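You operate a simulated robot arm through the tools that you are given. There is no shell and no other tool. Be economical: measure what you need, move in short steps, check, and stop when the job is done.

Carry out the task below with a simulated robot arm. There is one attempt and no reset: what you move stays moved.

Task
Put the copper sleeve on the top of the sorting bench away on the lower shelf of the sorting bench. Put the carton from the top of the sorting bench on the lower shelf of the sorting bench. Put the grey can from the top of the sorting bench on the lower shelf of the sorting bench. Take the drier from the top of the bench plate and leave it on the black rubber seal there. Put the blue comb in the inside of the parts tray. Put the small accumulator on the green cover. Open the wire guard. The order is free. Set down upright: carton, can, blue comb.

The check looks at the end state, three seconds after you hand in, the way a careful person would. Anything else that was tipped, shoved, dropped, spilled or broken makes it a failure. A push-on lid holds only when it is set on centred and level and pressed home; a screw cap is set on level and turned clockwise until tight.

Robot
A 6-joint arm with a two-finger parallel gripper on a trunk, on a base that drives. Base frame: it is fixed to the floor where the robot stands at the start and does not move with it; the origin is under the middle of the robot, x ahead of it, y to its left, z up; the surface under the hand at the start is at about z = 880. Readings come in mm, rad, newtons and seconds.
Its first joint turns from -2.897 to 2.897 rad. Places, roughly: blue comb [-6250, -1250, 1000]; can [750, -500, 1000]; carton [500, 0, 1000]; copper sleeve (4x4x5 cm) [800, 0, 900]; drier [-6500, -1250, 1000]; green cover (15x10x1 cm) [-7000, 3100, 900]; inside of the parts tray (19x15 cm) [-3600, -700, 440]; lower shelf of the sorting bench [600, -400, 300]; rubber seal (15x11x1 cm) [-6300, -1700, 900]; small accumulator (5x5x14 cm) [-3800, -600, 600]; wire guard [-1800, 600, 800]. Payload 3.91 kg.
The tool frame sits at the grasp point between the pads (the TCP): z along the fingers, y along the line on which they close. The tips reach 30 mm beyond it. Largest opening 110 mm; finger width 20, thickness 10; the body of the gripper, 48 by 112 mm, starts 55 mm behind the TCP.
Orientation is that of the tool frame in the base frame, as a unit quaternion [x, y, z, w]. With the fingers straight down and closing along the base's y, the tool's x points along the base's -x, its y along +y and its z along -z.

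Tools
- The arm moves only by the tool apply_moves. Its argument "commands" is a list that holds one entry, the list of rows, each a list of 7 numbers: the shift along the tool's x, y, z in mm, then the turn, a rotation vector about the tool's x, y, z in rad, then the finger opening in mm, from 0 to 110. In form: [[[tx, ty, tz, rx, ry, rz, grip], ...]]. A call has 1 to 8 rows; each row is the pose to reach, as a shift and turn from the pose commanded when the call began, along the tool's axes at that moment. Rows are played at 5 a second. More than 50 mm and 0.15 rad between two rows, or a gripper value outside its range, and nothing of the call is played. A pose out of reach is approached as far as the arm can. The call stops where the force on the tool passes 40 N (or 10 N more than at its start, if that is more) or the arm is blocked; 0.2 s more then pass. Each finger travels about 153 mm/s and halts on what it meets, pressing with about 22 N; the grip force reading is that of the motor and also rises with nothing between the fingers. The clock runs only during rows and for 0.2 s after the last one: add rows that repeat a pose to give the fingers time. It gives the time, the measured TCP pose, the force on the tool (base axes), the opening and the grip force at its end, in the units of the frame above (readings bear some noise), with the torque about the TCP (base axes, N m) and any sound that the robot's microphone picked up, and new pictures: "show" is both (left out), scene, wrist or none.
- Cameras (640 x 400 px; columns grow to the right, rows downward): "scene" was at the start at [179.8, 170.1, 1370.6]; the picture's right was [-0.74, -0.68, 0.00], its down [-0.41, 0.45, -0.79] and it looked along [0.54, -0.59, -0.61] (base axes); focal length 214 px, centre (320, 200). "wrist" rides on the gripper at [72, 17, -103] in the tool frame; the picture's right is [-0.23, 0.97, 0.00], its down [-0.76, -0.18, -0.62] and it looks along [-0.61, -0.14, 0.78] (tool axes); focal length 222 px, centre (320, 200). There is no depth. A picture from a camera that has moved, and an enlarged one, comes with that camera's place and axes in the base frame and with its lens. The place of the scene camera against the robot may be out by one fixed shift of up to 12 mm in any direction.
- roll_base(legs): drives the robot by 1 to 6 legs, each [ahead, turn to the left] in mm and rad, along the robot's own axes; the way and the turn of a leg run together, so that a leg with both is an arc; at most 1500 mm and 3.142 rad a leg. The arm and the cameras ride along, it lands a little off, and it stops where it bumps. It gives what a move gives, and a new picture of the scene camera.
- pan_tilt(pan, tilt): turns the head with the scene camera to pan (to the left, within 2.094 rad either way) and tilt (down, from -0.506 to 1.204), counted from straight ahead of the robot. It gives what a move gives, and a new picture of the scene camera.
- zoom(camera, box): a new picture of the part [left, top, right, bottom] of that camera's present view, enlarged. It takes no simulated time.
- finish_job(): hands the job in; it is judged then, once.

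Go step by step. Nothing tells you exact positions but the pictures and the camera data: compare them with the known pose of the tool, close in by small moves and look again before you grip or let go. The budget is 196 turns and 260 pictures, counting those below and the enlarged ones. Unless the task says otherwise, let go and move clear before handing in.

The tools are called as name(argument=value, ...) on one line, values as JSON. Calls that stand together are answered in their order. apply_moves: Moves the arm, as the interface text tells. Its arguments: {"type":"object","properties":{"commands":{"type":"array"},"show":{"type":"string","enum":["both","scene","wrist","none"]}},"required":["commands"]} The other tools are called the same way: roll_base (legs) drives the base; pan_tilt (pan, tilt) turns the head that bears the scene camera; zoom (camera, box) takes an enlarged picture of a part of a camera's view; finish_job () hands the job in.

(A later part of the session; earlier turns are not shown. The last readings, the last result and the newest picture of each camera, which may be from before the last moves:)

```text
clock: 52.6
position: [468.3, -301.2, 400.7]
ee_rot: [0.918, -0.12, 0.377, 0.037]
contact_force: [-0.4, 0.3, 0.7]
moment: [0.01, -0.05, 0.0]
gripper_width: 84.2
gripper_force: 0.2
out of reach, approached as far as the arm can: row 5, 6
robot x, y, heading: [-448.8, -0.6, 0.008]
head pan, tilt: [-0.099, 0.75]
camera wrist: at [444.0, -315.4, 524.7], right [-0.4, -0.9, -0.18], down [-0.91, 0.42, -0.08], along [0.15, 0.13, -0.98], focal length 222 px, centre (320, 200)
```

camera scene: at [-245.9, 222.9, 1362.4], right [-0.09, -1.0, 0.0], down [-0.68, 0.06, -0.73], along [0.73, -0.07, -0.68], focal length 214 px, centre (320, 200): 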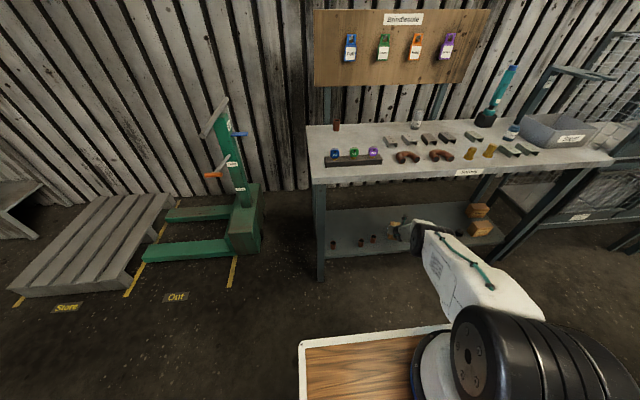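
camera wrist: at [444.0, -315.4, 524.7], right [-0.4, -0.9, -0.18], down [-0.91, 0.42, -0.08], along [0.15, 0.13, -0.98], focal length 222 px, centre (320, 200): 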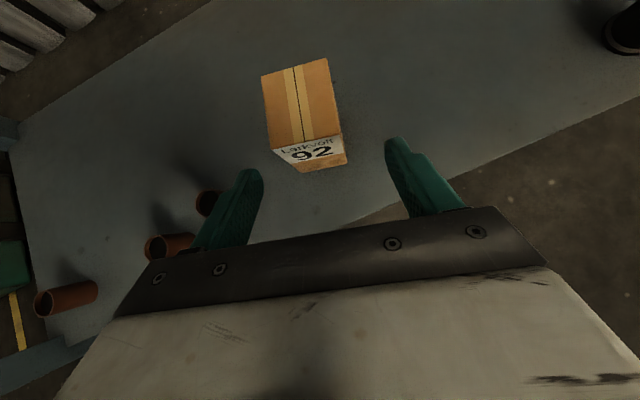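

The carton stands upright on the shelf. Back out, rise, and head for the sleeve.

roll_base(legs=[[-108, 0]])

apply_moves(commands=[[[28, 2, -39.5, 0, 0, 0, 110], [56, 4, -79, 0, 0, 0, 110], [84, 6, -118.5, 0, 0, 0, 110], [112, 8, -158, 0, 0, 0, 110], [140, 10, -197.5, 0, 0, 0, 110], [168, 12, -237, 0, 0, 0, 110], [196, 14, -276.5, 0, 0, 0, 110], [224, 16, -316, 0, 0, 0, 110]]], show="none")

apply_moves(commands=[[[21, -29, -32, 0.022, 0, -0.022, 110], [42, -58, -64, 0.044, 0, -0.044, 110], [63, -87, -96, 0.066, 0, -0.066, 110], [84, -116, -128, 0.088, 0, -0.088, 110], [105, -145, -160, 0.11, 0, -0.11, 110], [126, -174, -192, 0.132, 0, -0.132, 110], [147, -203, -224, 0.154, 0, -0.154, 110], [168, -232, -256, 0.175, 0, -0.179, 110]]], show="none")

```text
clock: 53.8
position: [365.2, -302.1, 400.2]
ee_rot: [0.918, -0.119, 0.377, 0.036]
contact_force: [0.7, 0.4, -0.3]
moment: [0.03, 0.04, 0.02]
gripper_width: 83.9
gripper_force: 0.1
robot x, y, heading: [-553.5, -3.5, 0.007]
head pan, tilt: [-0.099, 0.75]
camera scene: at [-350.6, 222.4, 1362.4], right [-0.09, -1.0, 0.0], down [-0.68, 0.06, -0.73], along [0.73, -0.07, -0.68], focal length 214 px, centre (320, 200)
```

scene: 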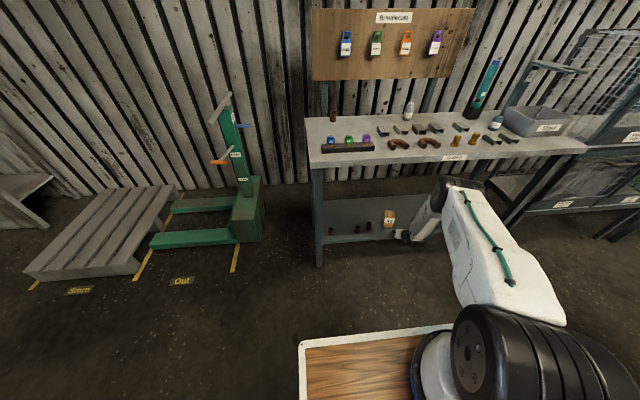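

```text
clock: 55.6
position: [298.0, -308.7, 778.6]
ee_rot: [0.918, -0.119, 0.376, 0.036]
contact_force: [-0.6, -0.8, -0.6]
moment: [-0.02, -0.02, 0.01]
gripper_width: 110.1
gripper_force: 0.2
robot x, y, heading: [-552.5, -5.4, 0.008]
head pan, tilt: [-0.099, 0.75]
```

```text
clock: 57.4
position: [296.3, -79.7, 1089.7]
ee_rot: [0.925, -0.003, 0.38, -0.011]
contact_force: [-0.2, 0.9, -0.4]
moment: [0.03, 0.02, -0.02]
gripper_width: 110.3
gripper_force: 0.1
robot x, y, heading: [-550.5, -2.4, 0.005]
head pan, tilt: [-0.099, 0.75]
```

apply_moves(commands=[[[-17, -20, -17, -0.008, 0, -0.008, 110], [-34, -40, -34, -0.0157, 0, -0.0154, 110], [-51, -60, -51, -0.0157, 0, -0.0154, 110], [-68, -80, -68, -0.0157, 0, -0.0154, 110], [-85, -100, -85, -0.0157, 0, -0.0154, 110], [-102, -122, -102, -0.0157, 0, -0.0154, 110]]], show="none")

roll_base(legs=[[540, 0]])

apply_moves(commands=[[[-34, 0, 34, 0, 0, 0, 110], [-68, 0, 68, 0, 0, 0, 110]]], show="wrist")

```text
clock: 58.8
position: [158.7, -10.6, 1079.6]
ee_rot: [0.923, 0.012, 0.383, -0.022]
contact_force: [0.5, 0.6, 0.3]
moment: [-0.04, 0.01, 0.01]
gripper_width: 109.9
gripper_force: 0.2
out of reach, approached as far as the arm can: row 3, 4, 5, 6
robot x, y, heading: [-551.3, 0.1, 0.003]
head pan, tilt: [-0.099, 0.75]
```

```text
clock: 62.0
position: [706.1, -13.0, 1080.4]
ee_rot: [0.923, 0.009, 0.383, -0.021]
contact_force: [0.2, -0.6, -0.8]
moment: [0.04, -0.01, -0.05]
gripper_width: 110.0
gripper_force: 0.0
robot x, y, heading: [-5.1, -3.2, -0.001]
head pan, tilt: [-0.099, 0.75]
camera scene: at [197.4, 222.6, 1362.4], right [-0.1, -0.99, 0.0], down [-0.68, 0.07, -0.73], along [0.73, -0.07, -0.68], focal length 214 px, centre (320, 200)
```

scene: 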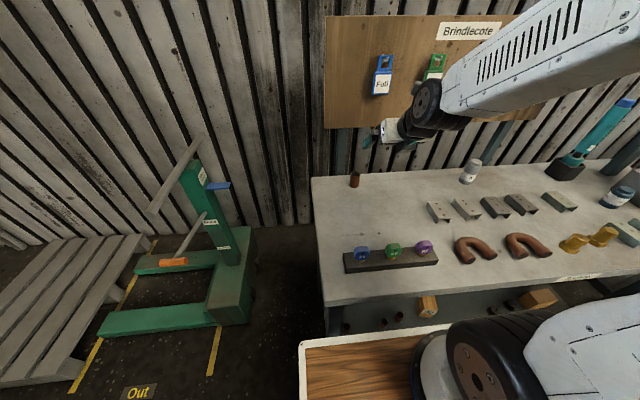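

```text
clock: 62.6
position: [706.5, -10.1, 1035.2]
ee_rot: [0.923, 0.012, 0.383, -0.026]
contact_force: [1.0, -0.5, 0.1]
moment: [0.02, 0.01, -0.01]
gripper_width: 109.8
gripper_force: 0.1
out of reach, approached as far as the arm can: row 1, 2
robot x, y, heading: [-9.1, -4.1, -0.002]
head pan, tilt: [-0.099, 0.75]
camera wrist: at [685.1, -32.0, 1158.9], right [-0.12, -0.97, -0.2], down [-0.99, 0.14, -0.09], along [0.12, 0.18, -0.98], focal length 222 px, centre (320, 200)
```

wrist: 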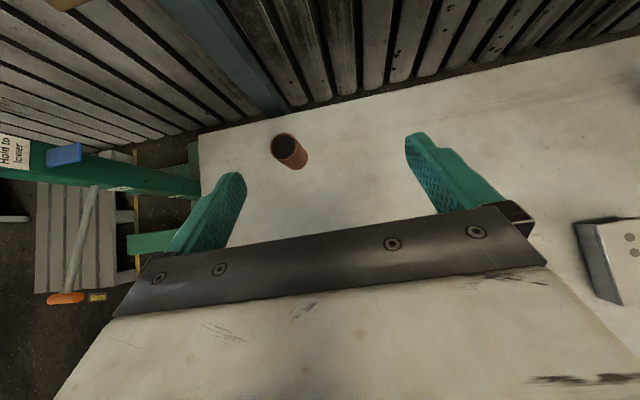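

apply_moves(commands=[[[-14, -25, 28, 0, 0, 0, 110], [-28, -50, 57, 0, 0, 0, 110], [-28, -50, 57, 0, 0, 0, 110]]], show="wrist")

```text
clock: 63.4
position: [726.7, 41.6, 976.4]
ee_rot: [0.923, 0.009, 0.384, -0.02]
contact_force: [0.8, 0.0, -0.1]
moment: [-0.02, -0.01, 0.02]
gripper_width: 110.2
gripper_force: 0.1
robot x, y, heading: [-9.9, -2.3, -0.0]
head pan, tilt: [-0.099, 0.75]
camera wrist: at [705.6, 20.6, 1100.2], right [-0.13, -0.97, -0.19], down [-0.98, 0.15, -0.09], along [0.12, 0.18, -0.98], focal length 222 px, centre (320, 200)
```

wrist: 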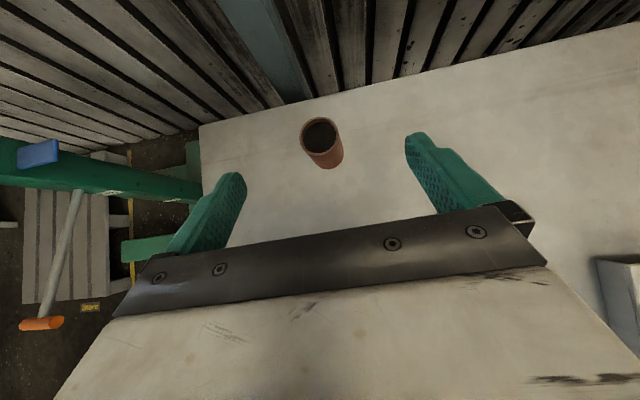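

Sleeve at (777,45). Correct the slight roll, advance and close.

apply_moves(commands=[[[-4, -2, 27, -0.021, 0, -0.021, 110], [-8, -3, 54, -0.021, 0, -0.021, 110], [-8, -3, 80, -0.021, 0, -0.021, 110], [-8, -3, 80, -0.021, 0, -0.021, 60], [-8, -3, 80, -0.021, 0, -0.021, 20], [-8, -3, 80, -0.021, 0, -0.021, 20], [-8, -3, 80, -0.021, 0, -0.021, 20]]], show="wrist")

```text
clock: 65.0
position: [777.6, 48.3, 917.9]
ee_rot: [0.923, 0.015, 0.383, -0.008]
contact_force: [0.3, -0.2, -0.4]
moment: [0.0, 0.01, -0.02]
gripper_width: 32.1
gripper_force: 22.1
robot x, y, heading: [-4.9, -4.1, 0.002]
head pan, tilt: [-0.099, 0.75]
camera wrist: at [756.4, 32.9, 1041.0], right [-0.13, -0.98, -0.16], down [-0.98, 0.15, -0.1], along [0.12, 0.15, -0.98], focal length 222 px, centre (320, 200)
```

wrist: 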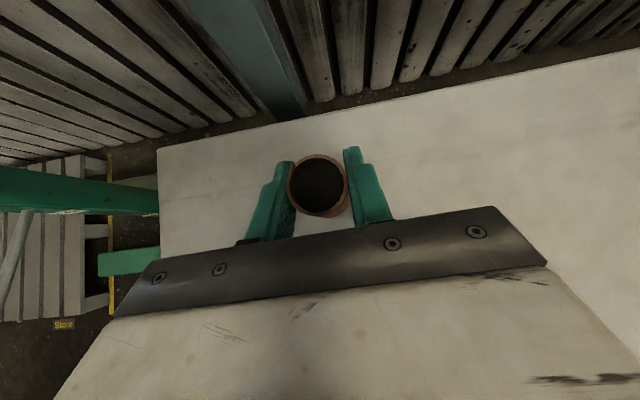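

The sleeve is gripped. Lift, back off and go down in front of the bench.

apply_moves(commands=[[[10, 0, -10, 0, 0, 0, 20], [40, 0, -44, 0, 0, 0, 20], [72, 0, -78, 0, 0, 0, 20], [106, 0, -112, 0, 0, 0, 20]]], show="none")

roll_base(legs=[[-545, 0]])

apply_moves(commands=[[[-29, 6, 40, 0, 0, 0, 20], [-58, 12, 79, 0, 0, 0, 20], [-87, 18, 118, 0, 0, 0, 20], [-116, 24, 157, 0, 0, 0, 20], [-145, 30, 196, 0, 0, 0, 20], [-174, 36, 235, 0, 0, 0, 20], [-203, 42, 274, 0, 0, 0, 20], [-235, 48, 310, 0, 0, 0, 20]]], show="wrist")

```text
clock: 66.0
position: [774.5, 49.6, 1071.3]
ee_rot: [0.921, 0.042, 0.388, 0.009]
contact_force: [-0.5, 0.9, -2.1]
moment: [0.01, -0.11, -0.1]
gripper_width: 32.4
gripper_force: 22.3
robot x, y, heading: [-8.5, -1.4, -0.002]
head pan, tilt: [-0.099, 0.75]
```

```text
clock: 69.1
position: [225.8, 56.0, 1068.2]
ee_rot: [0.923, 0.018, 0.383, -0.008]
contact_force: [-0.2, -1.2, -0.8]
moment: [-0.03, 0.01, -0.01]
gripper_width: 32.0
gripper_force: 22.1
robot x, y, heading: [-556.3, -8.1, 0.005]
head pan, tilt: [-0.099, 0.75]
camera scene: at [-351.9, 222.3, 1362.4], right [-0.09, -1.0, 0.0], down [-0.68, 0.06, -0.73], along [0.73, -0.07, -0.68], focal length 214 px, centre (320, 200)
```

scene: 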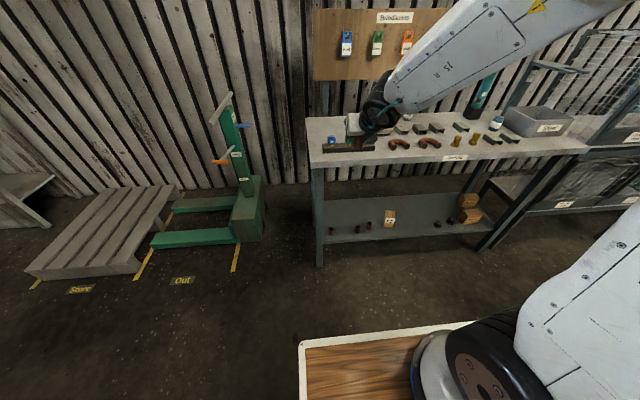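

```text
clock: 70.9
position: [290.3, 20.2, 689.8]
ee_rot: [0.925, 0.026, 0.379, 0.024]
contact_force: [-0.3, 0.0, -1.0]
moment: [0.04, 0.01, 0.03]
gripper_width: 32.0
gripper_force: 21.4
out of reach, approached as far as the arm can: row 5, 6, 7, 8
robot x, y, heading: [-551.3, -4.2, 0.007]
head pan, tilt: [-0.099, 0.75]
camera wrist: at [270.2, 10.7, 813.9], right [-0.13, -0.99, -0.1], down [-0.98, 0.14, -0.1], along [0.11, 0.08, -0.99], focal length 222 px, centre (320, 200)
```

wrist: 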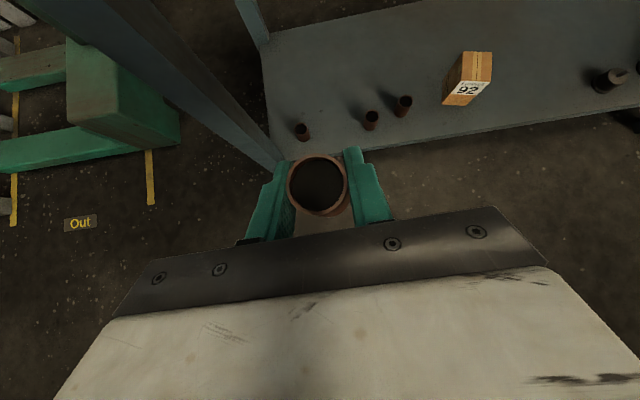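

apply_moves(commands=[[[-28.6, 6, 36.4, 0.01, 0, 0.01, 20], [-57, 12, 73, 0.02, 0, 0.02, 20], [-86, 18, 109, 0.03, 0, 0.03, 20], [-114, 24, 145, 0.04, 0, 0.04, 20], [-143, 30, 182, 0.046, 0, 0.045, 20], [-171, 36, 218, 0.046, 0, 0.045, 20], [-200, 42, 254, 0.046, 0, 0.045, 20]]], show="wrist")

```text
clock: 72.5
position: [338.0, -29.0, 365.9]
ee_rot: [0.927, 0.024, 0.374, 0.033]
contact_force: [0.3, 1.1, -0.2]
moment: [0.02, 0.04, 0.0]
gripper_width: 32.3
gripper_force: 22.1
out of reach, approached as far as the arm can: row 1, 2, 3, 4, 5, 6, 7
robot x, y, heading: [-552.3, -2.5, 0.013]
head pan, tilt: [-0.099, 0.75]
camera wrist: at [318.7, -36.8, 491.9], right [-0.15, -0.99, -0.08], down [-0.98, 0.15, -0.09], along [0.1, 0.06, -0.99], focal length 222 px, centre (320, 200)
```

wrist: 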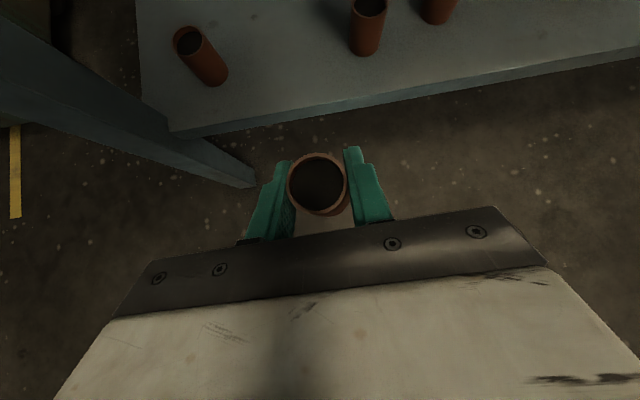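

apply_moves(commands=[[[32, -6, 31.5, 0.02, 0, 0.02, 20], [64, -12, 63, 0.04, 0, 0.04, 20], [98, -18, 97, 0.056, 0, 0.055, 20], [98, -18, 97, 0.056, 0, 0.055, 20]]], show="wrist")

```text
clock: 73.5
position: [479.2, -5.5, 364.8]
ee_rot: [0.928, 0.006, 0.372, 0.005]
contact_force: [-0.3, -0.4, -1.3]
moment: [0.01, 0.01, -0.02]
gripper_width: 31.9
gripper_force: 22.0
out of reach, approached as far as the arm can: row 2, 3, 4
robot x, y, heading: [-553.5, -3.7, 0.006]
head pan, tilt: [-0.099, 0.75]
camera wrist: at [459.3, -20.3, 488.9], right [-0.16, -0.98, -0.14], down [-0.98, 0.17, -0.08], along [0.1, 0.13, -0.99], focal length 222 px, centre (320, 200)
```

wrist: 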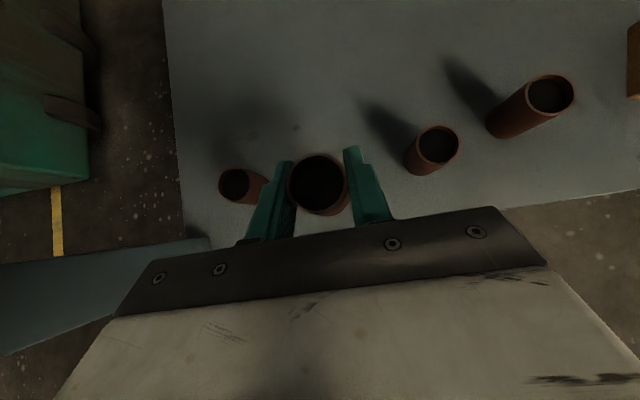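

roll_base(legs=[[95, 0]])

apply_moves(commands=[[[-12, 0, 0, 0, -0.012, 0, 20], [-24, 0, 8, 0, -0.024, 0, 20], [-38, 0, 23, 0, -0.024, 0, 20], [-52, 0, 37, 0, -0.024, 0, 20], [-52, 0, 37, 0, -0.024, 0, 20]]], show="wrist")

```text
clock: 74.6
position: [573.8, -2.3, 364.7]
ee_rot: [0.928, 0.007, 0.371, 0.004]
contact_force: [0.6, -0.7, -0.4]
moment: [0.03, 0.01, 0.03]
gripper_width: 32.1
gripper_force: 21.8
robot x, y, heading: [-453.8, -4.0, 0.008]
head pan, tilt: [-0.099, 0.75]
camera scene: at [-256.2, 223.4, 1362.4], right [-0.09, -1.0, 0.0], down [-0.68, 0.06, -0.73], along [0.73, -0.07, -0.68], focal length 214 px, centre (320, 200)
```

scene: 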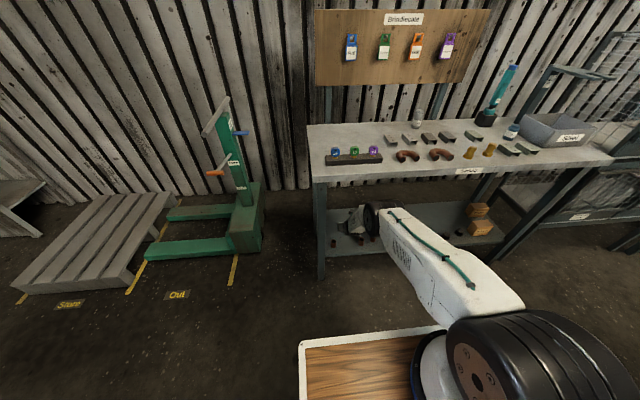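

```text
clock: 75.8
position: [559.6, -5.6, 304.7]
ee_rot: [0.933, 0.008, 0.36, 0.005]
contact_force: [-0.4, -0.6, -0.6]
moment: [-0.02, 0.03, 0.0]
gripper_width: 32.1
gripper_force: 21.7
out of reach, approached as far as the arm can: row 4, 5
robot x, y, heading: [-460.7, -4.3, 0.011]
head pan, tilt: [-0.099, 0.75]
camera wrist: at [543.6, -20.4, 429.3], right [-0.16, -0.98, -0.14], down [-0.98, 0.17, -0.05], along [0.08, 0.13, -0.99], focal length 222 px, centre (320, 200)
```

wrist: 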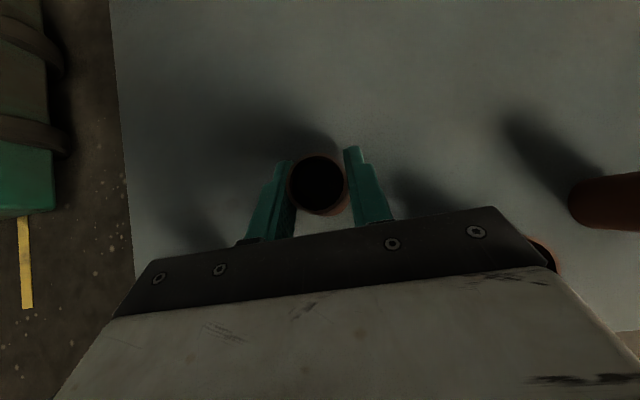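

apply_moves(commands=[[[-5, 0, -10, 0, 0.025, 0, 20], [-10, 0, -16, 0, 0.05, 0, 20], [-12, 0, -14, 0, 0.05, 0, 20], [-12, 0, -14, 0, 0.05, 0, 20]]], show="none")

```text
clock: 76.8
position: [540.1, -3.1, 307.3]
ee_rot: [0.923, 0.007, 0.384, 0.008]
contact_force: [0.2, 0.7, -0.4]
moment: [-0.01, -0.01, -0.03]
gripper_width: 32.2
gripper_force: 21.8
robot x, y, heading: [-458.7, -4.7, 0.013]
head pan, tilt: [-0.099, 0.75]
```

Orientation matches the grasp again; lower to contact.

apply_moves(commands=[[[-2.8, 0, 2.9, 0, 0, 0, 20], [-4.9, 0, 5, 0, 0, 0, 20], [-6.3, 0, 6.4, 0, 0, 0, 20], [-7.7, 0, 7.9, 0, 0, 0, 20], [-9.1, 0, 9.3, 0, 0, 0, 20]]], show="none")

```text
clock: 78.0
position: [540.0, -5.7, 297.2]
ee_rot: [0.923, 0.007, 0.385, 0.007]
contact_force: [4.3, 1.1, 13.5]
moment: [0.25, -0.1, -0.04]
gripper_width: 32.3
gripper_force: 21.8
robot x, y, heading: [-459.8, -3.6, 0.009]
head pan, tilt: [-0.099, 0.75]
```

apply_moves(commands=[[[0, 0, 0, 0, 0, 0, 45], [0, 0, 0, 0, 0, 0, 62], [0, 0, 0, 0, 0, 0, 62], [0, 0, -30, 0, 0, 0, 62], [0, 0, -70, 0, 0, 0, 62], [0, 0, -110, 0, 0, 0, 62]]], show="wrist")

roll_base(legs=[[-97, 0]])

```text
clock: 79.4
position: [470.3, 5.2, 372.4]
ee_rot: [0.924, 0.009, 0.381, 0.027]
contact_force: [-0.8, 0.5, -0.6]
moment: [0.03, 0.0, -0.03]
gripper_width: 61.8
gripper_force: 0.0
out of reach, approached as far as the arm can: row 4, 5, 6
robot x, y, heading: [-450.2, -1.1, 0.006]
head pan, tilt: [-0.099, 0.75]
camera wrist: at [449.4, -3.9, 496.0], right [-0.16, -0.98, -0.11], down [-0.98, 0.17, -0.1], along [0.12, 0.09, -0.99], focal length 222 px, centre (320, 200)
```

wrist: 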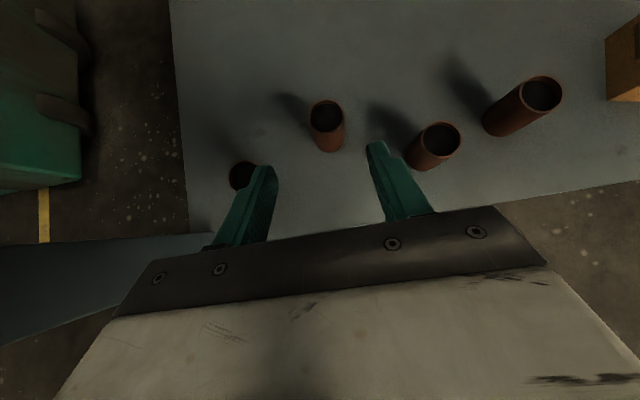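

```text
clock: 80.6
position: [372.8, 6.3, 370.7]
ee_rot: [0.924, 0.01, 0.38, 0.026]
contact_force: [-0.9, 0.0, -1.3]
moment: [0.0, 0.04, 0.02]
gripper_width: 62.3
gripper_force: 0.0
robot x, y, heading: [-556.9, -5.4, 0.016]
head pan, tilt: [-0.099, 0.75]
camera scene: at [-354.7, 222.7, 1362.4], right [-0.09, -1.0, 0.0], down [-0.68, 0.06, -0.73], along [0.73, -0.07, -0.68], focal length 214 px, centre (320, 200)
```

scene: 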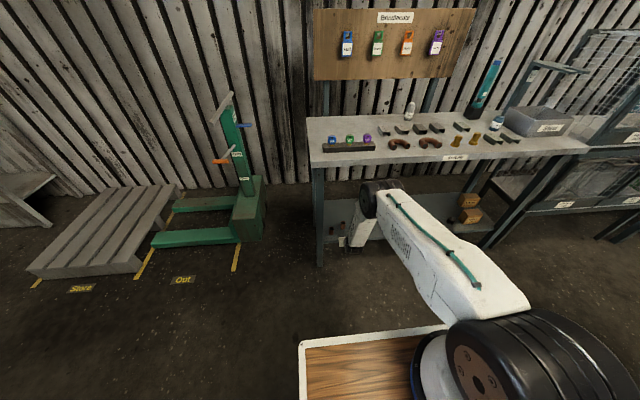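

Sleeve is upright on the shelf. Rise and swing right toward the can.

apply_moves(commands=[[[27, 0, -39, 0, 0, 0, 110], [54, 0, -78, 0.01, 0, 0.01, 110], [81, 0, -117, 0.02, 0, 0.02, 110], [108, 0, -156, 0.04, 0, 0.039, 110], [135, 0, -195, 0.04, 0, 0.039, 110], [162, 0, -234, 0.04, 0, 0.039, 110], [189, 0, -273, 0.04, 0, 0.039, 110], [216, 0, -312, 0.04, 0, 0.039, 110]]], show="none")

apply_moves(commands=[[[26, 30, -27, -0.035, 0, 0.036, 110], [52, 60, -54, -0.07, 0, 0.072, 110], [78, 90, -81, -0.105, 0, 0.107, 110], [104, 120, -108, -0.14, 0, 0.143, 110], [130, 150, -135, -0.175, 0, 0.179, 110], [156, 180, -162, -0.21, 0, 0.214, 110], [182, 210, -189, -0.245, 0, 0.25, 110], [208, 240, -216, -0.28, 0, 0.286, 110]]], show="none")

```text
clock: 82.4
position: [313.3, 34.2, 745.6]
ee_rot: [0.926, 0.001, 0.378, 0.01]
contact_force: [0.7, 0.7, -0.9]
moment: [0.02, -0.01, 0.01]
gripper_width: 109.9
gripper_force: 0.1
out of reach, approached as far as the arm can: row 2, 3, 4, 5, 6, 7, 8
robot x, y, heading: [-559.2, -4.6, 0.012]
head pan, tilt: [-0.099, 0.75]
```

```text
clock: 84.2
position: [303.6, -206.3, 1044.2]
ee_rot: [0.906, -0.183, 0.373, 0.076]
contact_force: [-0.3, 0.5, -0.2]
moment: [-0.01, -0.01, -0.02]
gripper_width: 109.8
gripper_force: 0.1
robot x, y, heading: [-557.4, -5.0, 0.009]
head pan, tilt: [-0.099, 0.75]
```

apply_moves(commands=[[[-15, 37.6, -14.6, -0.01, 0, 0.01, 110], [-30, 75, -29, -0.02, 0, 0.02, 110], [-45, 113, -44, -0.03, 0, 0.03, 110], [-60, 150, -58, -0.042, 0, 0.043, 110], [-74.6, 188, -73, -0.042, 0, 0.043, 110]]], show="none")

roll_base(legs=[[545, 0]])

apply_moves(commands=[[[0, 0, 0, 0, 0, 0, 110]]], show="wrist")

```text
clock: 85.4
position: [159.9, -308.4, 1033.3]
ee_rot: [0.893, -0.218, 0.379, 0.107]
contact_force: [-0.1, 0.1, 0.3]
moment: [-0.02, 0.0, -0.02]
gripper_width: 109.9
gripper_force: 0.0
out of reach, approached as far as the arm can: row 3, 4, 5
robot x, y, heading: [-556.6, -1.9, 0.004]
head pan, tilt: [-0.099, 0.75]
```

```text
clock: 88.5
position: [690.7, -302.8, 1032.7]
ee_rot: [0.893, -0.218, 0.379, 0.106]
contact_force: [0.1, -0.5, 0.5]
moment: [0.0, 0.0, 0.0]
gripper_width: 110.1
gripper_force: 0.0
robot x, y, heading: [-23.3, -0.9, 0.01]
head pan, tilt: [-0.099, 0.75]
camera scene: at [175.7, 228.1, 1362.4], right [-0.09, -1.0, 0.0], down [-0.68, 0.06, -0.73], along [0.73, -0.07, -0.68], focal length 214 px, centre (320, 200)
```

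scene: 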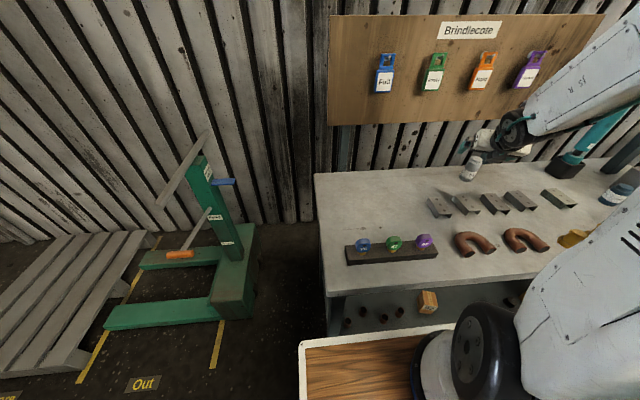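

```text
clock: 88.9
position: [690.8, -302.3, 1032.8]
ee_rot: [0.893, -0.217, 0.379, 0.106]
contact_force: [-0.1, 0.0, 0.0]
moment: [0.02, -0.02, 0.01]
gripper_width: 110.3
gripper_force: 0.0
robot x, y, heading: [-25.7, 1.9, 0.009]
head pan, tilt: [-0.099, 0.75]
camera wrist: at [662.6, -302.9, 1156.8], right [-0.6, -0.79, -0.14], down [-0.78, 0.61, -0.12], along [0.18, 0.03, -0.98], focal length 222 px, centre (320, 200)
```

wrist: 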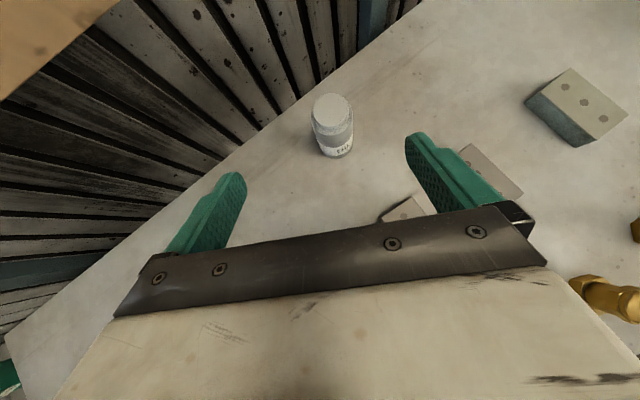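

The can is near (755,-354) by the wrist view. I close half way and re-measure.

apply_moves(commands=[[[-6, 4, 30, 0.018, 0, 0.017, 110], [-12, 7, 60, 0.018, 0, 0.017, 110], [-12, 7, 60, 0.018, 0, 0.017, 110]]], show="wrist")

```text
clock: 89.7
position: [719.1, -328.8, 980.5]
ee_rot: [0.892, -0.222, 0.382, 0.095]
contact_force: [-0.1, 0.0, -0.3]
moment: [-0.03, -0.01, 0.0]
gripper_width: 110.2
gripper_force: 0.0
robot x, y, heading: [-25.6, -2.1, 0.007]
head pan, tilt: [-0.099, 0.75]
camera wrist: at [689.8, -331.6, 1104.4], right [-0.59, -0.79, -0.16], down [-0.78, 0.61, -0.12], along [0.2, 0.06, -0.98], focal length 222 px, centre (320, 200)
```

wrist: 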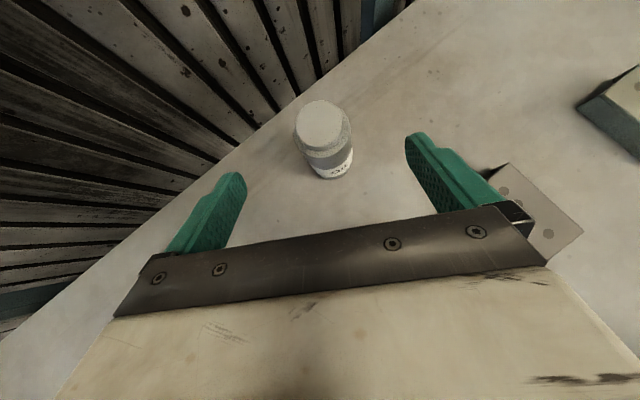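

apply_moves(commands=[[[-5, 2, 34, 0, 0, 0, 110], [-11, 4, 68, 0, 0, 0, 110], [-11, 4, 68, 0, 0, 0, 70], [-11, 4, 68, 0, 0, 0, 25], [-11, 4, 68, 0, 0, 0, 25], [-11, 4, 68, 0, 0, 0, 25]]], show="wrist")

```text
clock: 91.1
position: [754.4, -347.7, 927.7]
ee_rot: [0.894, -0.22, 0.381, 0.089]
contact_force: [0.3, 0.0, 0.3]
moment: [-0.03, 0.0, 0.05]
gripper_width: 41.0
gripper_force: 22.1
robot x, y, heading: [-29.5, 0.1, 0.01]
head pan, tilt: [-0.099, 0.75]
camera wrist: at [724.3, -353.1, 1050.3], right [-0.59, -0.79, -0.17], down [-0.78, 0.61, -0.12], along [0.2, 0.07, -0.98], focal length 222 px, centre (320, 200)
```

wrist: 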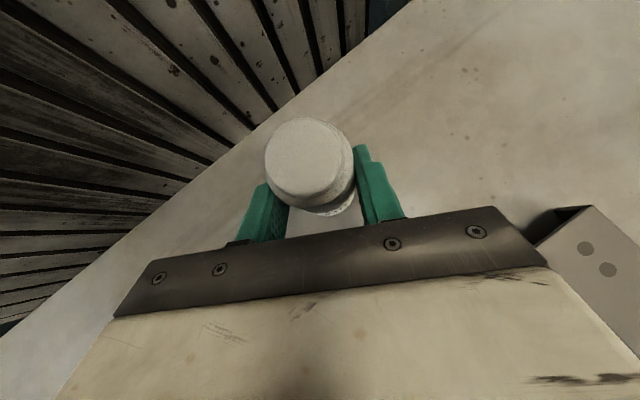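

apply_moves(commands=[[[10, 0, -10, 0, 0, 0, 25], [44, 0, -42, 0, 0, 0, 25], [78, 0, -75, 0, 0, 0, 25], [104, 0, -99, 0, 0, 0, 25]]], show="none")

roll_base(legs=[[-525, 0]])

apply_moves(commands=[[[-30, 3, 37, 0, 0, 0, 25], [-60, 6, 74, 0, 0, 0, 25], [-90, 9, 111, 0, 0, 0, 25], [-120, 12, 148, 0, 0, 0, 25], [-150, 15, 185, 0, 0, 0, 25], [-180, 18, 222, 0, 0, 0, 25], [-210, 21, 259, 0, 0, 0, 25], [-240, 24, 296, 0, 0, 0, 25]]], show="wrist")

```text
clock: 92.1
position: [764.4, -346.0, 1077.3]
ee_rot: [0.855, -0.305, 0.418, 0.027]
contact_force: [-0.9, 0.2, -2.8]
moment: [0.02, -0.11, 0.01]
gripper_width: 41.1
gripper_force: 22.5
out of reach, approached as far as the arm can: row 3
robot x, y, heading: [-23.2, -0.7, 0.013]
head pan, tilt: [-0.099, 0.75]
```

```text
clock: 95.1
position: [225.0, -360.1, 1070.3]
ee_rot: [0.892, -0.222, 0.381, 0.094]
contact_force: [-0.4, -0.7, -1.4]
moment: [0.0, 0.0, 0.01]
gripper_width: 40.5
gripper_force: 21.2
robot x, y, heading: [-550.8, -4.0, 0.004]
head pan, tilt: [-0.099, 0.75]
camera scene: at [-348.8, 222.8, 1362.4], right [-0.09, -1.0, 0.0], down [-0.68, 0.06, -0.73], along [0.73, -0.07, -0.68], focal length 214 px, centre (320, 200)
```

scene: 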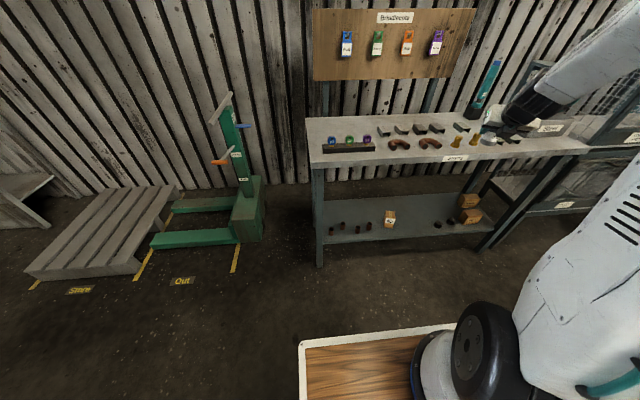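

```text
clock: 96.9
position: [252.0, -421.1, 698.4]
ee_rot: [0.894, -0.217, 0.383, 0.083]
contact_force: [-0.3, -0.5, -1.6]
moment: [-0.02, -0.02, -0.02]
gripper_width: 41.0
gripper_force: 21.9
out of reach, approached as far as the arm can: row 2, 5, 6, 7, 8
robot x, y, heading: [-549.9, -3.3, 0.008]
head pan, tilt: [-0.099, 0.75]
camera wrist: at [221.5, -426.4, 821.6], right [-0.58, -0.79, -0.18], down [-0.79, 0.6, -0.11], along [0.2, 0.08, -0.98], focal length 222 px, centre (320, 200)
```

wrist: 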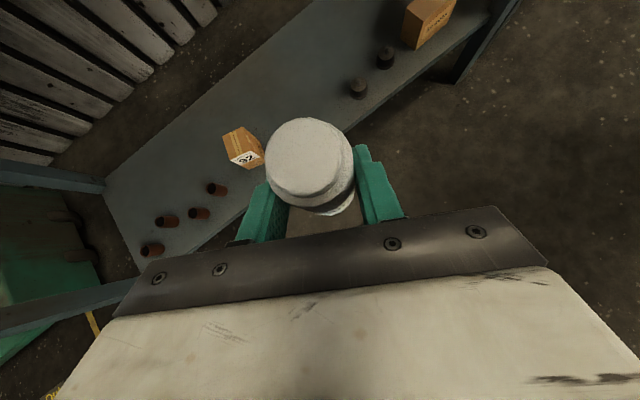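

apply_moves(commands=[[[-29.5, -2.3, 34, 0, 0, 0, 25], [-59, -4.6, 68, 0, 0, 0, 25], [-88.5, -7, 102, 0, 0, 0, 25], [-118, -9, 136, 0, 0, 0, 25], [-147.5, -11.5, 170, 0, 0, 0, 25], [-177, -14, 204, 0, 0, 0, 25], [-205, -16, 237, 0, 0, 0, 25]]], show="none")

apply_moves(commands=[[[29, -15, 30, 0, 0, 0, 25], [58, -30, 60, 0, 0, 0, 25], [87, -45, 90, 0, 0, 0, 25], [87, -45, 90, 0, 0, 0, 25]]], show="both")

```text
clock: 98.5
position: [285.7, -442.0, 382.0]
ee_rot: [0.894, -0.216, 0.384, 0.079]
contact_force: [-0.8, 0.1, -0.6]
moment: [-0.02, 0.05, 0.01]
gripper_width: 40.7
gripper_force: 21.7
out of reach, approached as far as the arm can: row 1, 2, 3, 4, 5, 6, 7
robot x, y, heading: [-551.9, -4.7, 0.007]
head pan, tilt: [-0.099, 0.75]
```

```text
clock: 99.5
position: [417.0, -463.8, 380.6]
ee_rot: [0.892, -0.224, 0.38, 0.097]
contact_force: [0.3, -0.1, -2.0]
moment: [-0.01, 0.01, 0.01]
gripper_width: 40.7
gripper_force: 22.1
out of reach, approached as far as the arm can: row 1, 2
robot x, y, heading: [-546.9, -3.5, 0.009]
head pan, tilt: [-0.099, 0.75]
camera scene: at [-348.7, 222.7, 1362.4], right [-0.09, -1.0, 0.0], down [-0.68, 0.06, -0.73], along [0.73, -0.07, -0.68], focal length 214 px, centre (320, 200)
camera wrist: at [387.0, -466.2, 504.4], right [-0.6, -0.78, -0.16], down [-0.78, 0.62, -0.12], along [0.19, 0.05, -0.98], focal length 222 px, centre (320, 200)
```

scene: 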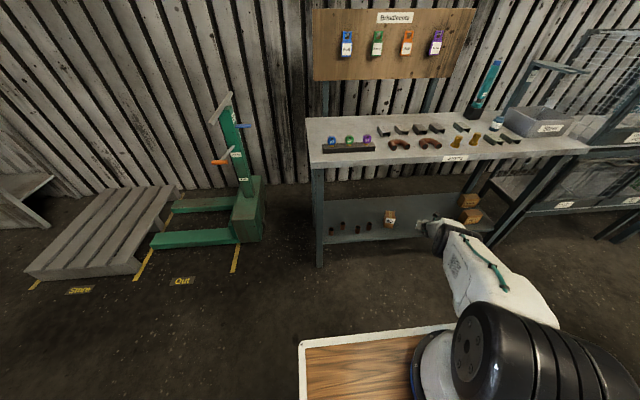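
wrist: 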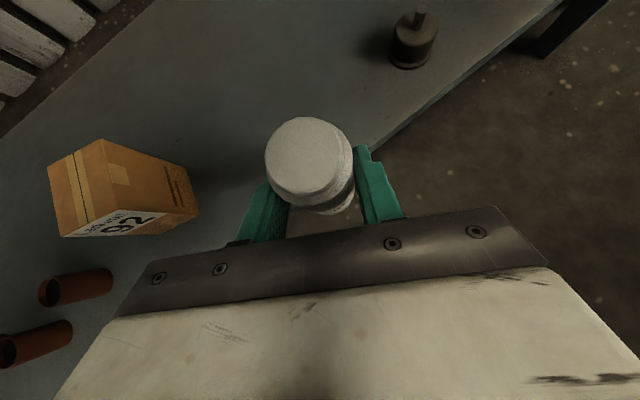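

Now roll forward 110 mm and lower.

roll_base(legs=[[110, 0]])

apply_moves(commands=[[[-15, 0, 14, 0, 0, 0, 25], [-30, 0, 28, 0, 0, 0, 25], [-42, 0, 40, 0, 0, 0, 25], [-42, 0, 40, 0, 0, 0, 25]]], show="wrist")

```text
clock: 100.7
position: [530.1, -462.3, 380.6]
ee_rot: [0.892, -0.222, 0.381, 0.096]
contact_force: [-0.5, -0.2, -1.0]
moment: [0.01, 0.01, 0.0]
gripper_width: 40.8
gripper_force: 22.0
robot x, y, heading: [-440.0, -6.7, 0.004]
head pan, tilt: [-0.099, 0.75]
camera scene: at [-236.2, 223.6, 1362.4], right [-0.09, -1.0, 0.0], down [-0.68, 0.06, -0.73], along [0.73, -0.07, -0.68], focal length 214 px, centre (320, 200)
```

scene: 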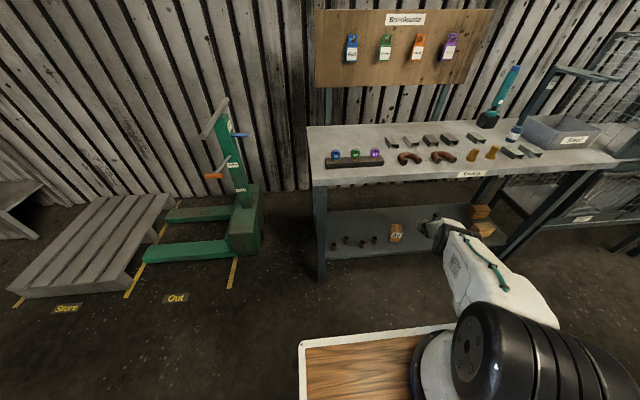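

```text
clock: 101.7
position: [512.3, -453.0, 350.0]
ee_rot: [0.892, -0.223, 0.381, 0.096]
contact_force: [0.0, -0.8, -1.8]
moment: [0.05, 0.05, -0.03]
gripper_width: 40.5
gripper_force: 22.5
out of reach, approached as far as the arm can: row 1, 2, 3, 4
robot x, y, heading: [-441.0, -1.8, 0.008]
head pan, tilt: [-0.099, 0.75]
camera wrist: at [482.6, -455.8, 474.5], right [-0.6, -0.79, -0.16], down [-0.78, 0.62, -0.12], along [0.19, 0.05, -0.98], focal length 222 px, centre (320, 200)
```

wrist: 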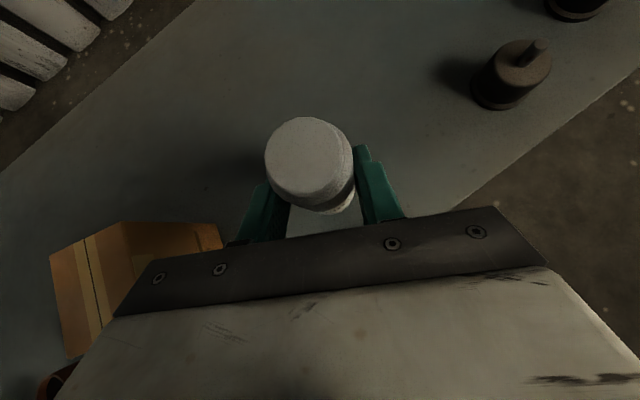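

roll_base(legs=[[60, 0]])

apply_moves(commands=[[[-27, 3, -3, 0, 0, 0, 25], [-52, 5, -8, 0, 0, 0, 25], [-52, 5, -8, 0, 0, 0, 25]]], show="wrist")

```text
clock: 102.7
position: [572.0, -454.0, 351.4]
ee_rot: [0.892, -0.224, 0.381, 0.096]
contact_force: [-0.9, -0.3, -1.1]
moment: [-0.01, 0.02, 0.02]
gripper_width: 40.8
gripper_force: 22.0
robot x, y, heading: [-375.4, -5.0, 0.002]
head pan, tilt: [-0.099, 0.75]
camera scene: at [-175.4, 223.7, 1362.4], right [-0.09, -1.0, 0.0], down [-0.68, 0.06, -0.73], along [0.73, -0.07, -0.68], focal length 214 px, centre (320, 200)
```

scene: 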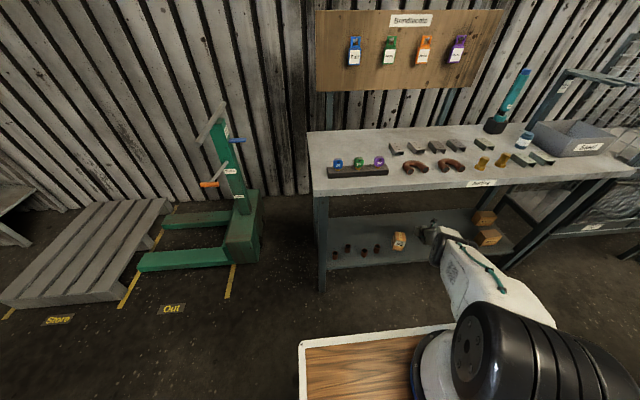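

```text
clock: 103.5
position: [534.2, -442.6, 317.4]
ee_rot: [0.892, -0.222, 0.382, 0.092]
contact_force: [0.5, 0.3, -0.9]
moment: [-0.02, -0.02, 0.02]
gripper_width: 40.8
gripper_force: 22.0
out of reach, approached as far as the arm can: row 2, 3
robot x, y, heading: [-376.3, -3.3, 0.004]
head pan, tilt: [-0.099, 0.75]
camera wrist: at [504.6, -446.8, 440.4], right [-0.59, -0.79, -0.17], down [-0.78, 0.61, -0.12], along [0.2, 0.06, -0.98], focal length 222 px, centre (320, 200)
```

wrist: 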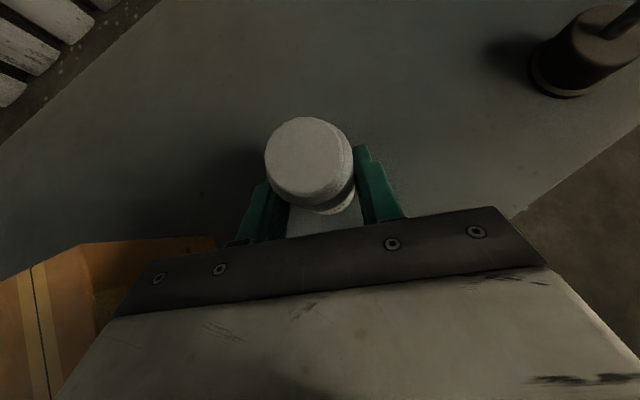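

apply_moves(commands=[[[-2.9, 0, 2.8, 0, 0, 0, 25], [-4.5, 0, 4.3, 0, 0, 0, 25], [-6, 0, 5.8, 0, 0, 0, 25], [-7.5, 0, 7.2, 0, 0, 0, 25], [-9, 0, 8.6, 0, 0, 0, 25]]], show="none")

```text
clock: 104.7
position: [534.7, -442.6, 313.4]
ee_rot: [0.893, -0.223, 0.38, 0.094]
contact_force: [0.5, -0.6, -1.3]
moment: [-0.01, 0.04, -0.03]
gripper_width: 40.5
gripper_force: 22.0
out of reach, approached as far as the arm can: row 3, 4, 5
robot x, y, heading: [-376.3, -1.4, 0.001]
head pan, tilt: [-0.099, 0.75]
```

apply_moves(commands=[[[-7, 0, -7.5, 0, 0, 0, 25], [-14, 0, -14.5, 0, 0, 0, 25], [-16.2, 0, -12.4, 0, 0, 0, 25], [-18.3, 0, -10.4, 0, 0, 0, 25], [-19.7, 0, -9, 0, 0, 0, 25], [-21.2, 0, -7.6, 0, 0, 0, 25]]], show="none")

```text
clock: 106.1
position: [519.0, -441.9, 307.1]
ee_rot: [0.893, -0.221, 0.382, 0.092]
contact_force: [6.7, -1.1, 16.1]
moment: [-0.21, -0.2, 0.07]
gripper_width: 40.3
gripper_force: 22.1
out of reach, approached as far as the arm can: row 1, 2, 3, 4, 5, 6
robot x, y, heading: [-376.9, -2.1, 0.008]
head pan, tilt: [-0.099, 0.75]
```

Contact. Release and back out.

apply_moves(commands=[[[0, 0, 0, 0, 0, 0, 55], [0, 0, 0, 0, 0, 0, 72], [0, 0, 0, 0, 0, 0, 72], [0, 0, -30, 0, 0, 0, 72], [0, 0, -70, 0, 0, 0, 72], [0, 0, -110, 0, 0, 0, 72]]], show="wrist")

roll_base(legs=[[-170, 0]])

```text
clock: 107.5
position: [445.8, -431.9, 381.2]
ee_rot: [0.895, -0.215, 0.384, 0.076]
contact_force: [0.1, -0.3, 0.6]
moment: [-0.02, 0.03, 0.0]
gripper_width: 72.1
gripper_force: 0.1
out of reach, approached as far as the arm can: row 4, 5, 6
robot x, y, heading: [-379.4, -3.2, 0.008]
head pan, tilt: [-0.099, 0.75]
camera wrist: at [415.9, -439.9, 503.9], right [-0.57, -0.8, -0.19], down [-0.8, 0.6, -0.11], along [0.2, 0.09, -0.98], focal length 222 px, centre (320, 200)
```

wrist: 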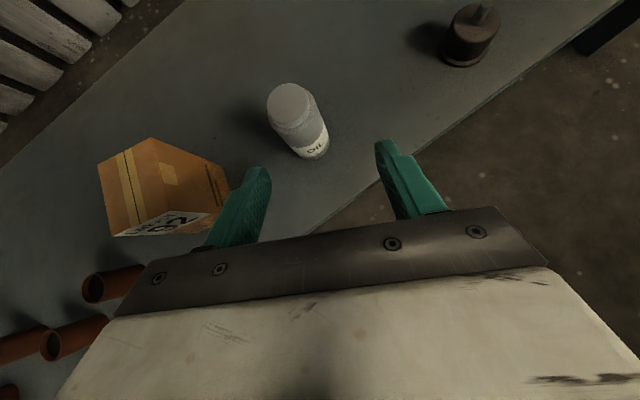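

```text
clock: 109.0
position: [271.4, -437.2, 380.5]
ee_rot: [0.895, -0.217, 0.382, 0.077]
contact_force: [1.0, -0.2, 0.6]
moment: [-0.02, -0.01, 0.01]
gripper_width: 72.1
gripper_force: 0.1
robot x, y, heading: [-556.4, -5.4, 0.006]
head pan, tilt: [-0.099, 0.75]
camera scene: at [-348.6, 222.2, 1362.4], right [-0.1, -1.0, 0.0], down [-0.68, 0.07, -0.73], along [0.73, -0.07, -0.68], focal length 214 px, centre (320, 200)
```

scene: 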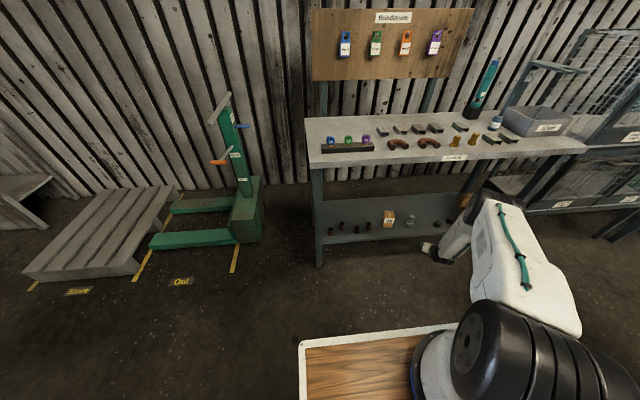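

Carton, can and sleeve are all upright on the shelf. Raise the arm and bring the tool to vertical for travel.

apply_moves(commands=[[[34, 0, -33, 0, 0, 0, 80], [68, 0, -66, 0, 0, 0, 80], [102, 0, -99, 0, 0, 0, 80], [136, 0, -132, 0, 0, 0, 80], [170, 0, -165, 0, 0, 0, 80], [204, 0, -198, 0, 0, 0, 80], [238, 0, -231, 0, 0, 0, 80], [272, 0, -264, 0, 0, 0, 80]]], show="none")

apply_moves(commands=[[[34, 0, -33, 0, -0.1, 0, 80], [68, 0, -66, 0, -0.2, 0, 80], [102, 0, -99, 0, -0.3, 0, 80], [136, 0, -132, 0, -0.4, 0, 80], [170, 0, -165, 0, -0.5, 0, 80], [204, 0, -198, 0, -0.6, 0, 80], [238, 0, -231, 0, -0.7, 0, 80], [272, 0, -264, 0, -0.8, 0, 80]]], show="none")

pan_tilt(pan=2.09, tilt=0.6)

```text
clock: 110.8
position: [264.2, -447.5, 758.8]
ee_rot: [0.894, -0.217, 0.383, 0.077]
contact_force: [-0.3, 0.8, 0.4]
moment: [-0.01, -0.04, 0.01]
gripper_width: 79.9
gripper_force: 0.1
robot x, y, heading: [-551.1, -5.7, 0.0]
head pan, tilt: [-0.099, 0.75]
```

```text
clock: 112.6
position: [258.4, -461.1, 1137.5]
ee_rot: [0.973, -0.23, 0.004, -0.014]
contact_force: [-0.6, -1.0, 0.0]
moment: [-0.02, 0.03, 0.02]
gripper_width: 80.0
gripper_force: 0.0
robot x, y, heading: [-550.5, -6.3, 0.005]
head pan, tilt: [-0.099, 0.75]
```

```text
clock: 114.6
position: [258.7, -459.8, 1137.2]
ee_rot: [0.973, -0.23, 0.005, -0.013]
contact_force: [-0.1, 0.5, 0.3]
moment: [0.0, -0.05, 0.04]
gripper_width: 80.1
gripper_force: 0.0
robot x, y, heading: [-553.6, -6.6, -0.001]
head pan, tilt: [2.089, 0.6]
camera scene: at [-475.1, 306.9, 1375.3], right [0.87, 0.5, 0.0], down [0.28, -0.49, -0.83], along [-0.41, 0.72, -0.56], focal length 214 px, centre (320, 200)
```

scene: 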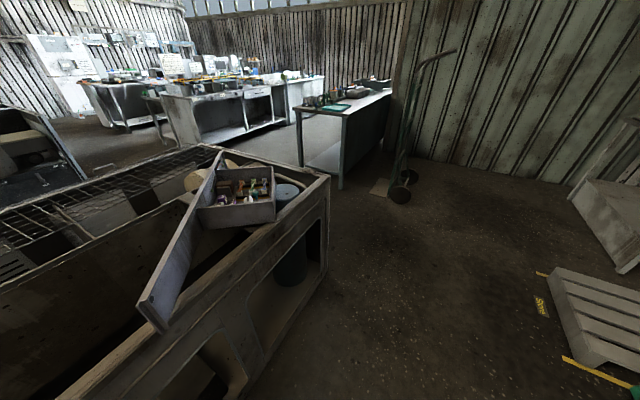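

zoom(camera="scene", box=[0, 120, 340, 340])

pan_tilt(pan=-2.09, tilt=0.6)

```text
1.82 times, centred on (170, 230) of scene
camera zoom: at [-475.1, 306.9, 1375.3], right [0.87, 0.5, 0.0], down [0.28, -0.49, -0.83], along [-0.41, 0.72, -0.56], focal length 390 px, centre (593, 146)
```

zoom: 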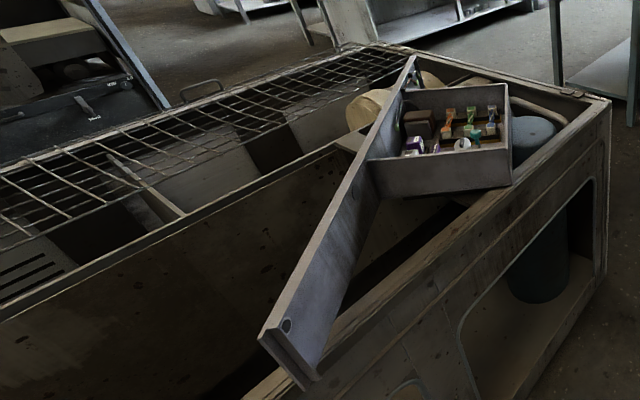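

```text
clock: 118.0
position: [259.1, -459.8, 1137.8]
ee_rot: [0.973, -0.23, 0.005, -0.014]
contact_force: [0.3, 0.3, 0.4]
moment: [0.0, -0.02, -0.01]
gripper_width: 79.8
gripper_force: 0.1
robot x, y, heading: [-550.2, -7.5, -0.001]
head pan, tilt: [-2.089, 0.6]
camera scene: at [-474.7, 153.3, 1375.3], right [-0.87, 0.49, 0.0], down [0.28, 0.49, -0.83], along [-0.41, -0.72, -0.56], focal length 214 px, centre (320, 200)
```

scene: 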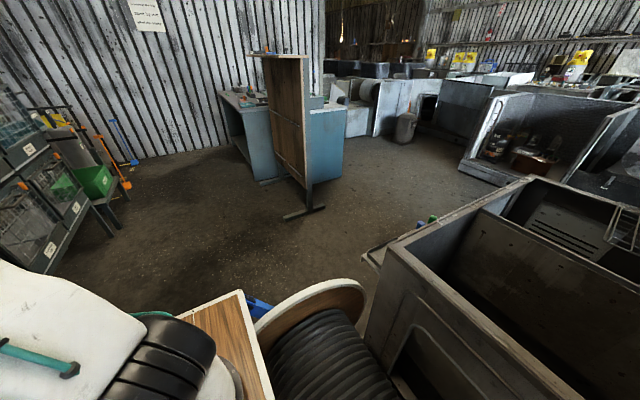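

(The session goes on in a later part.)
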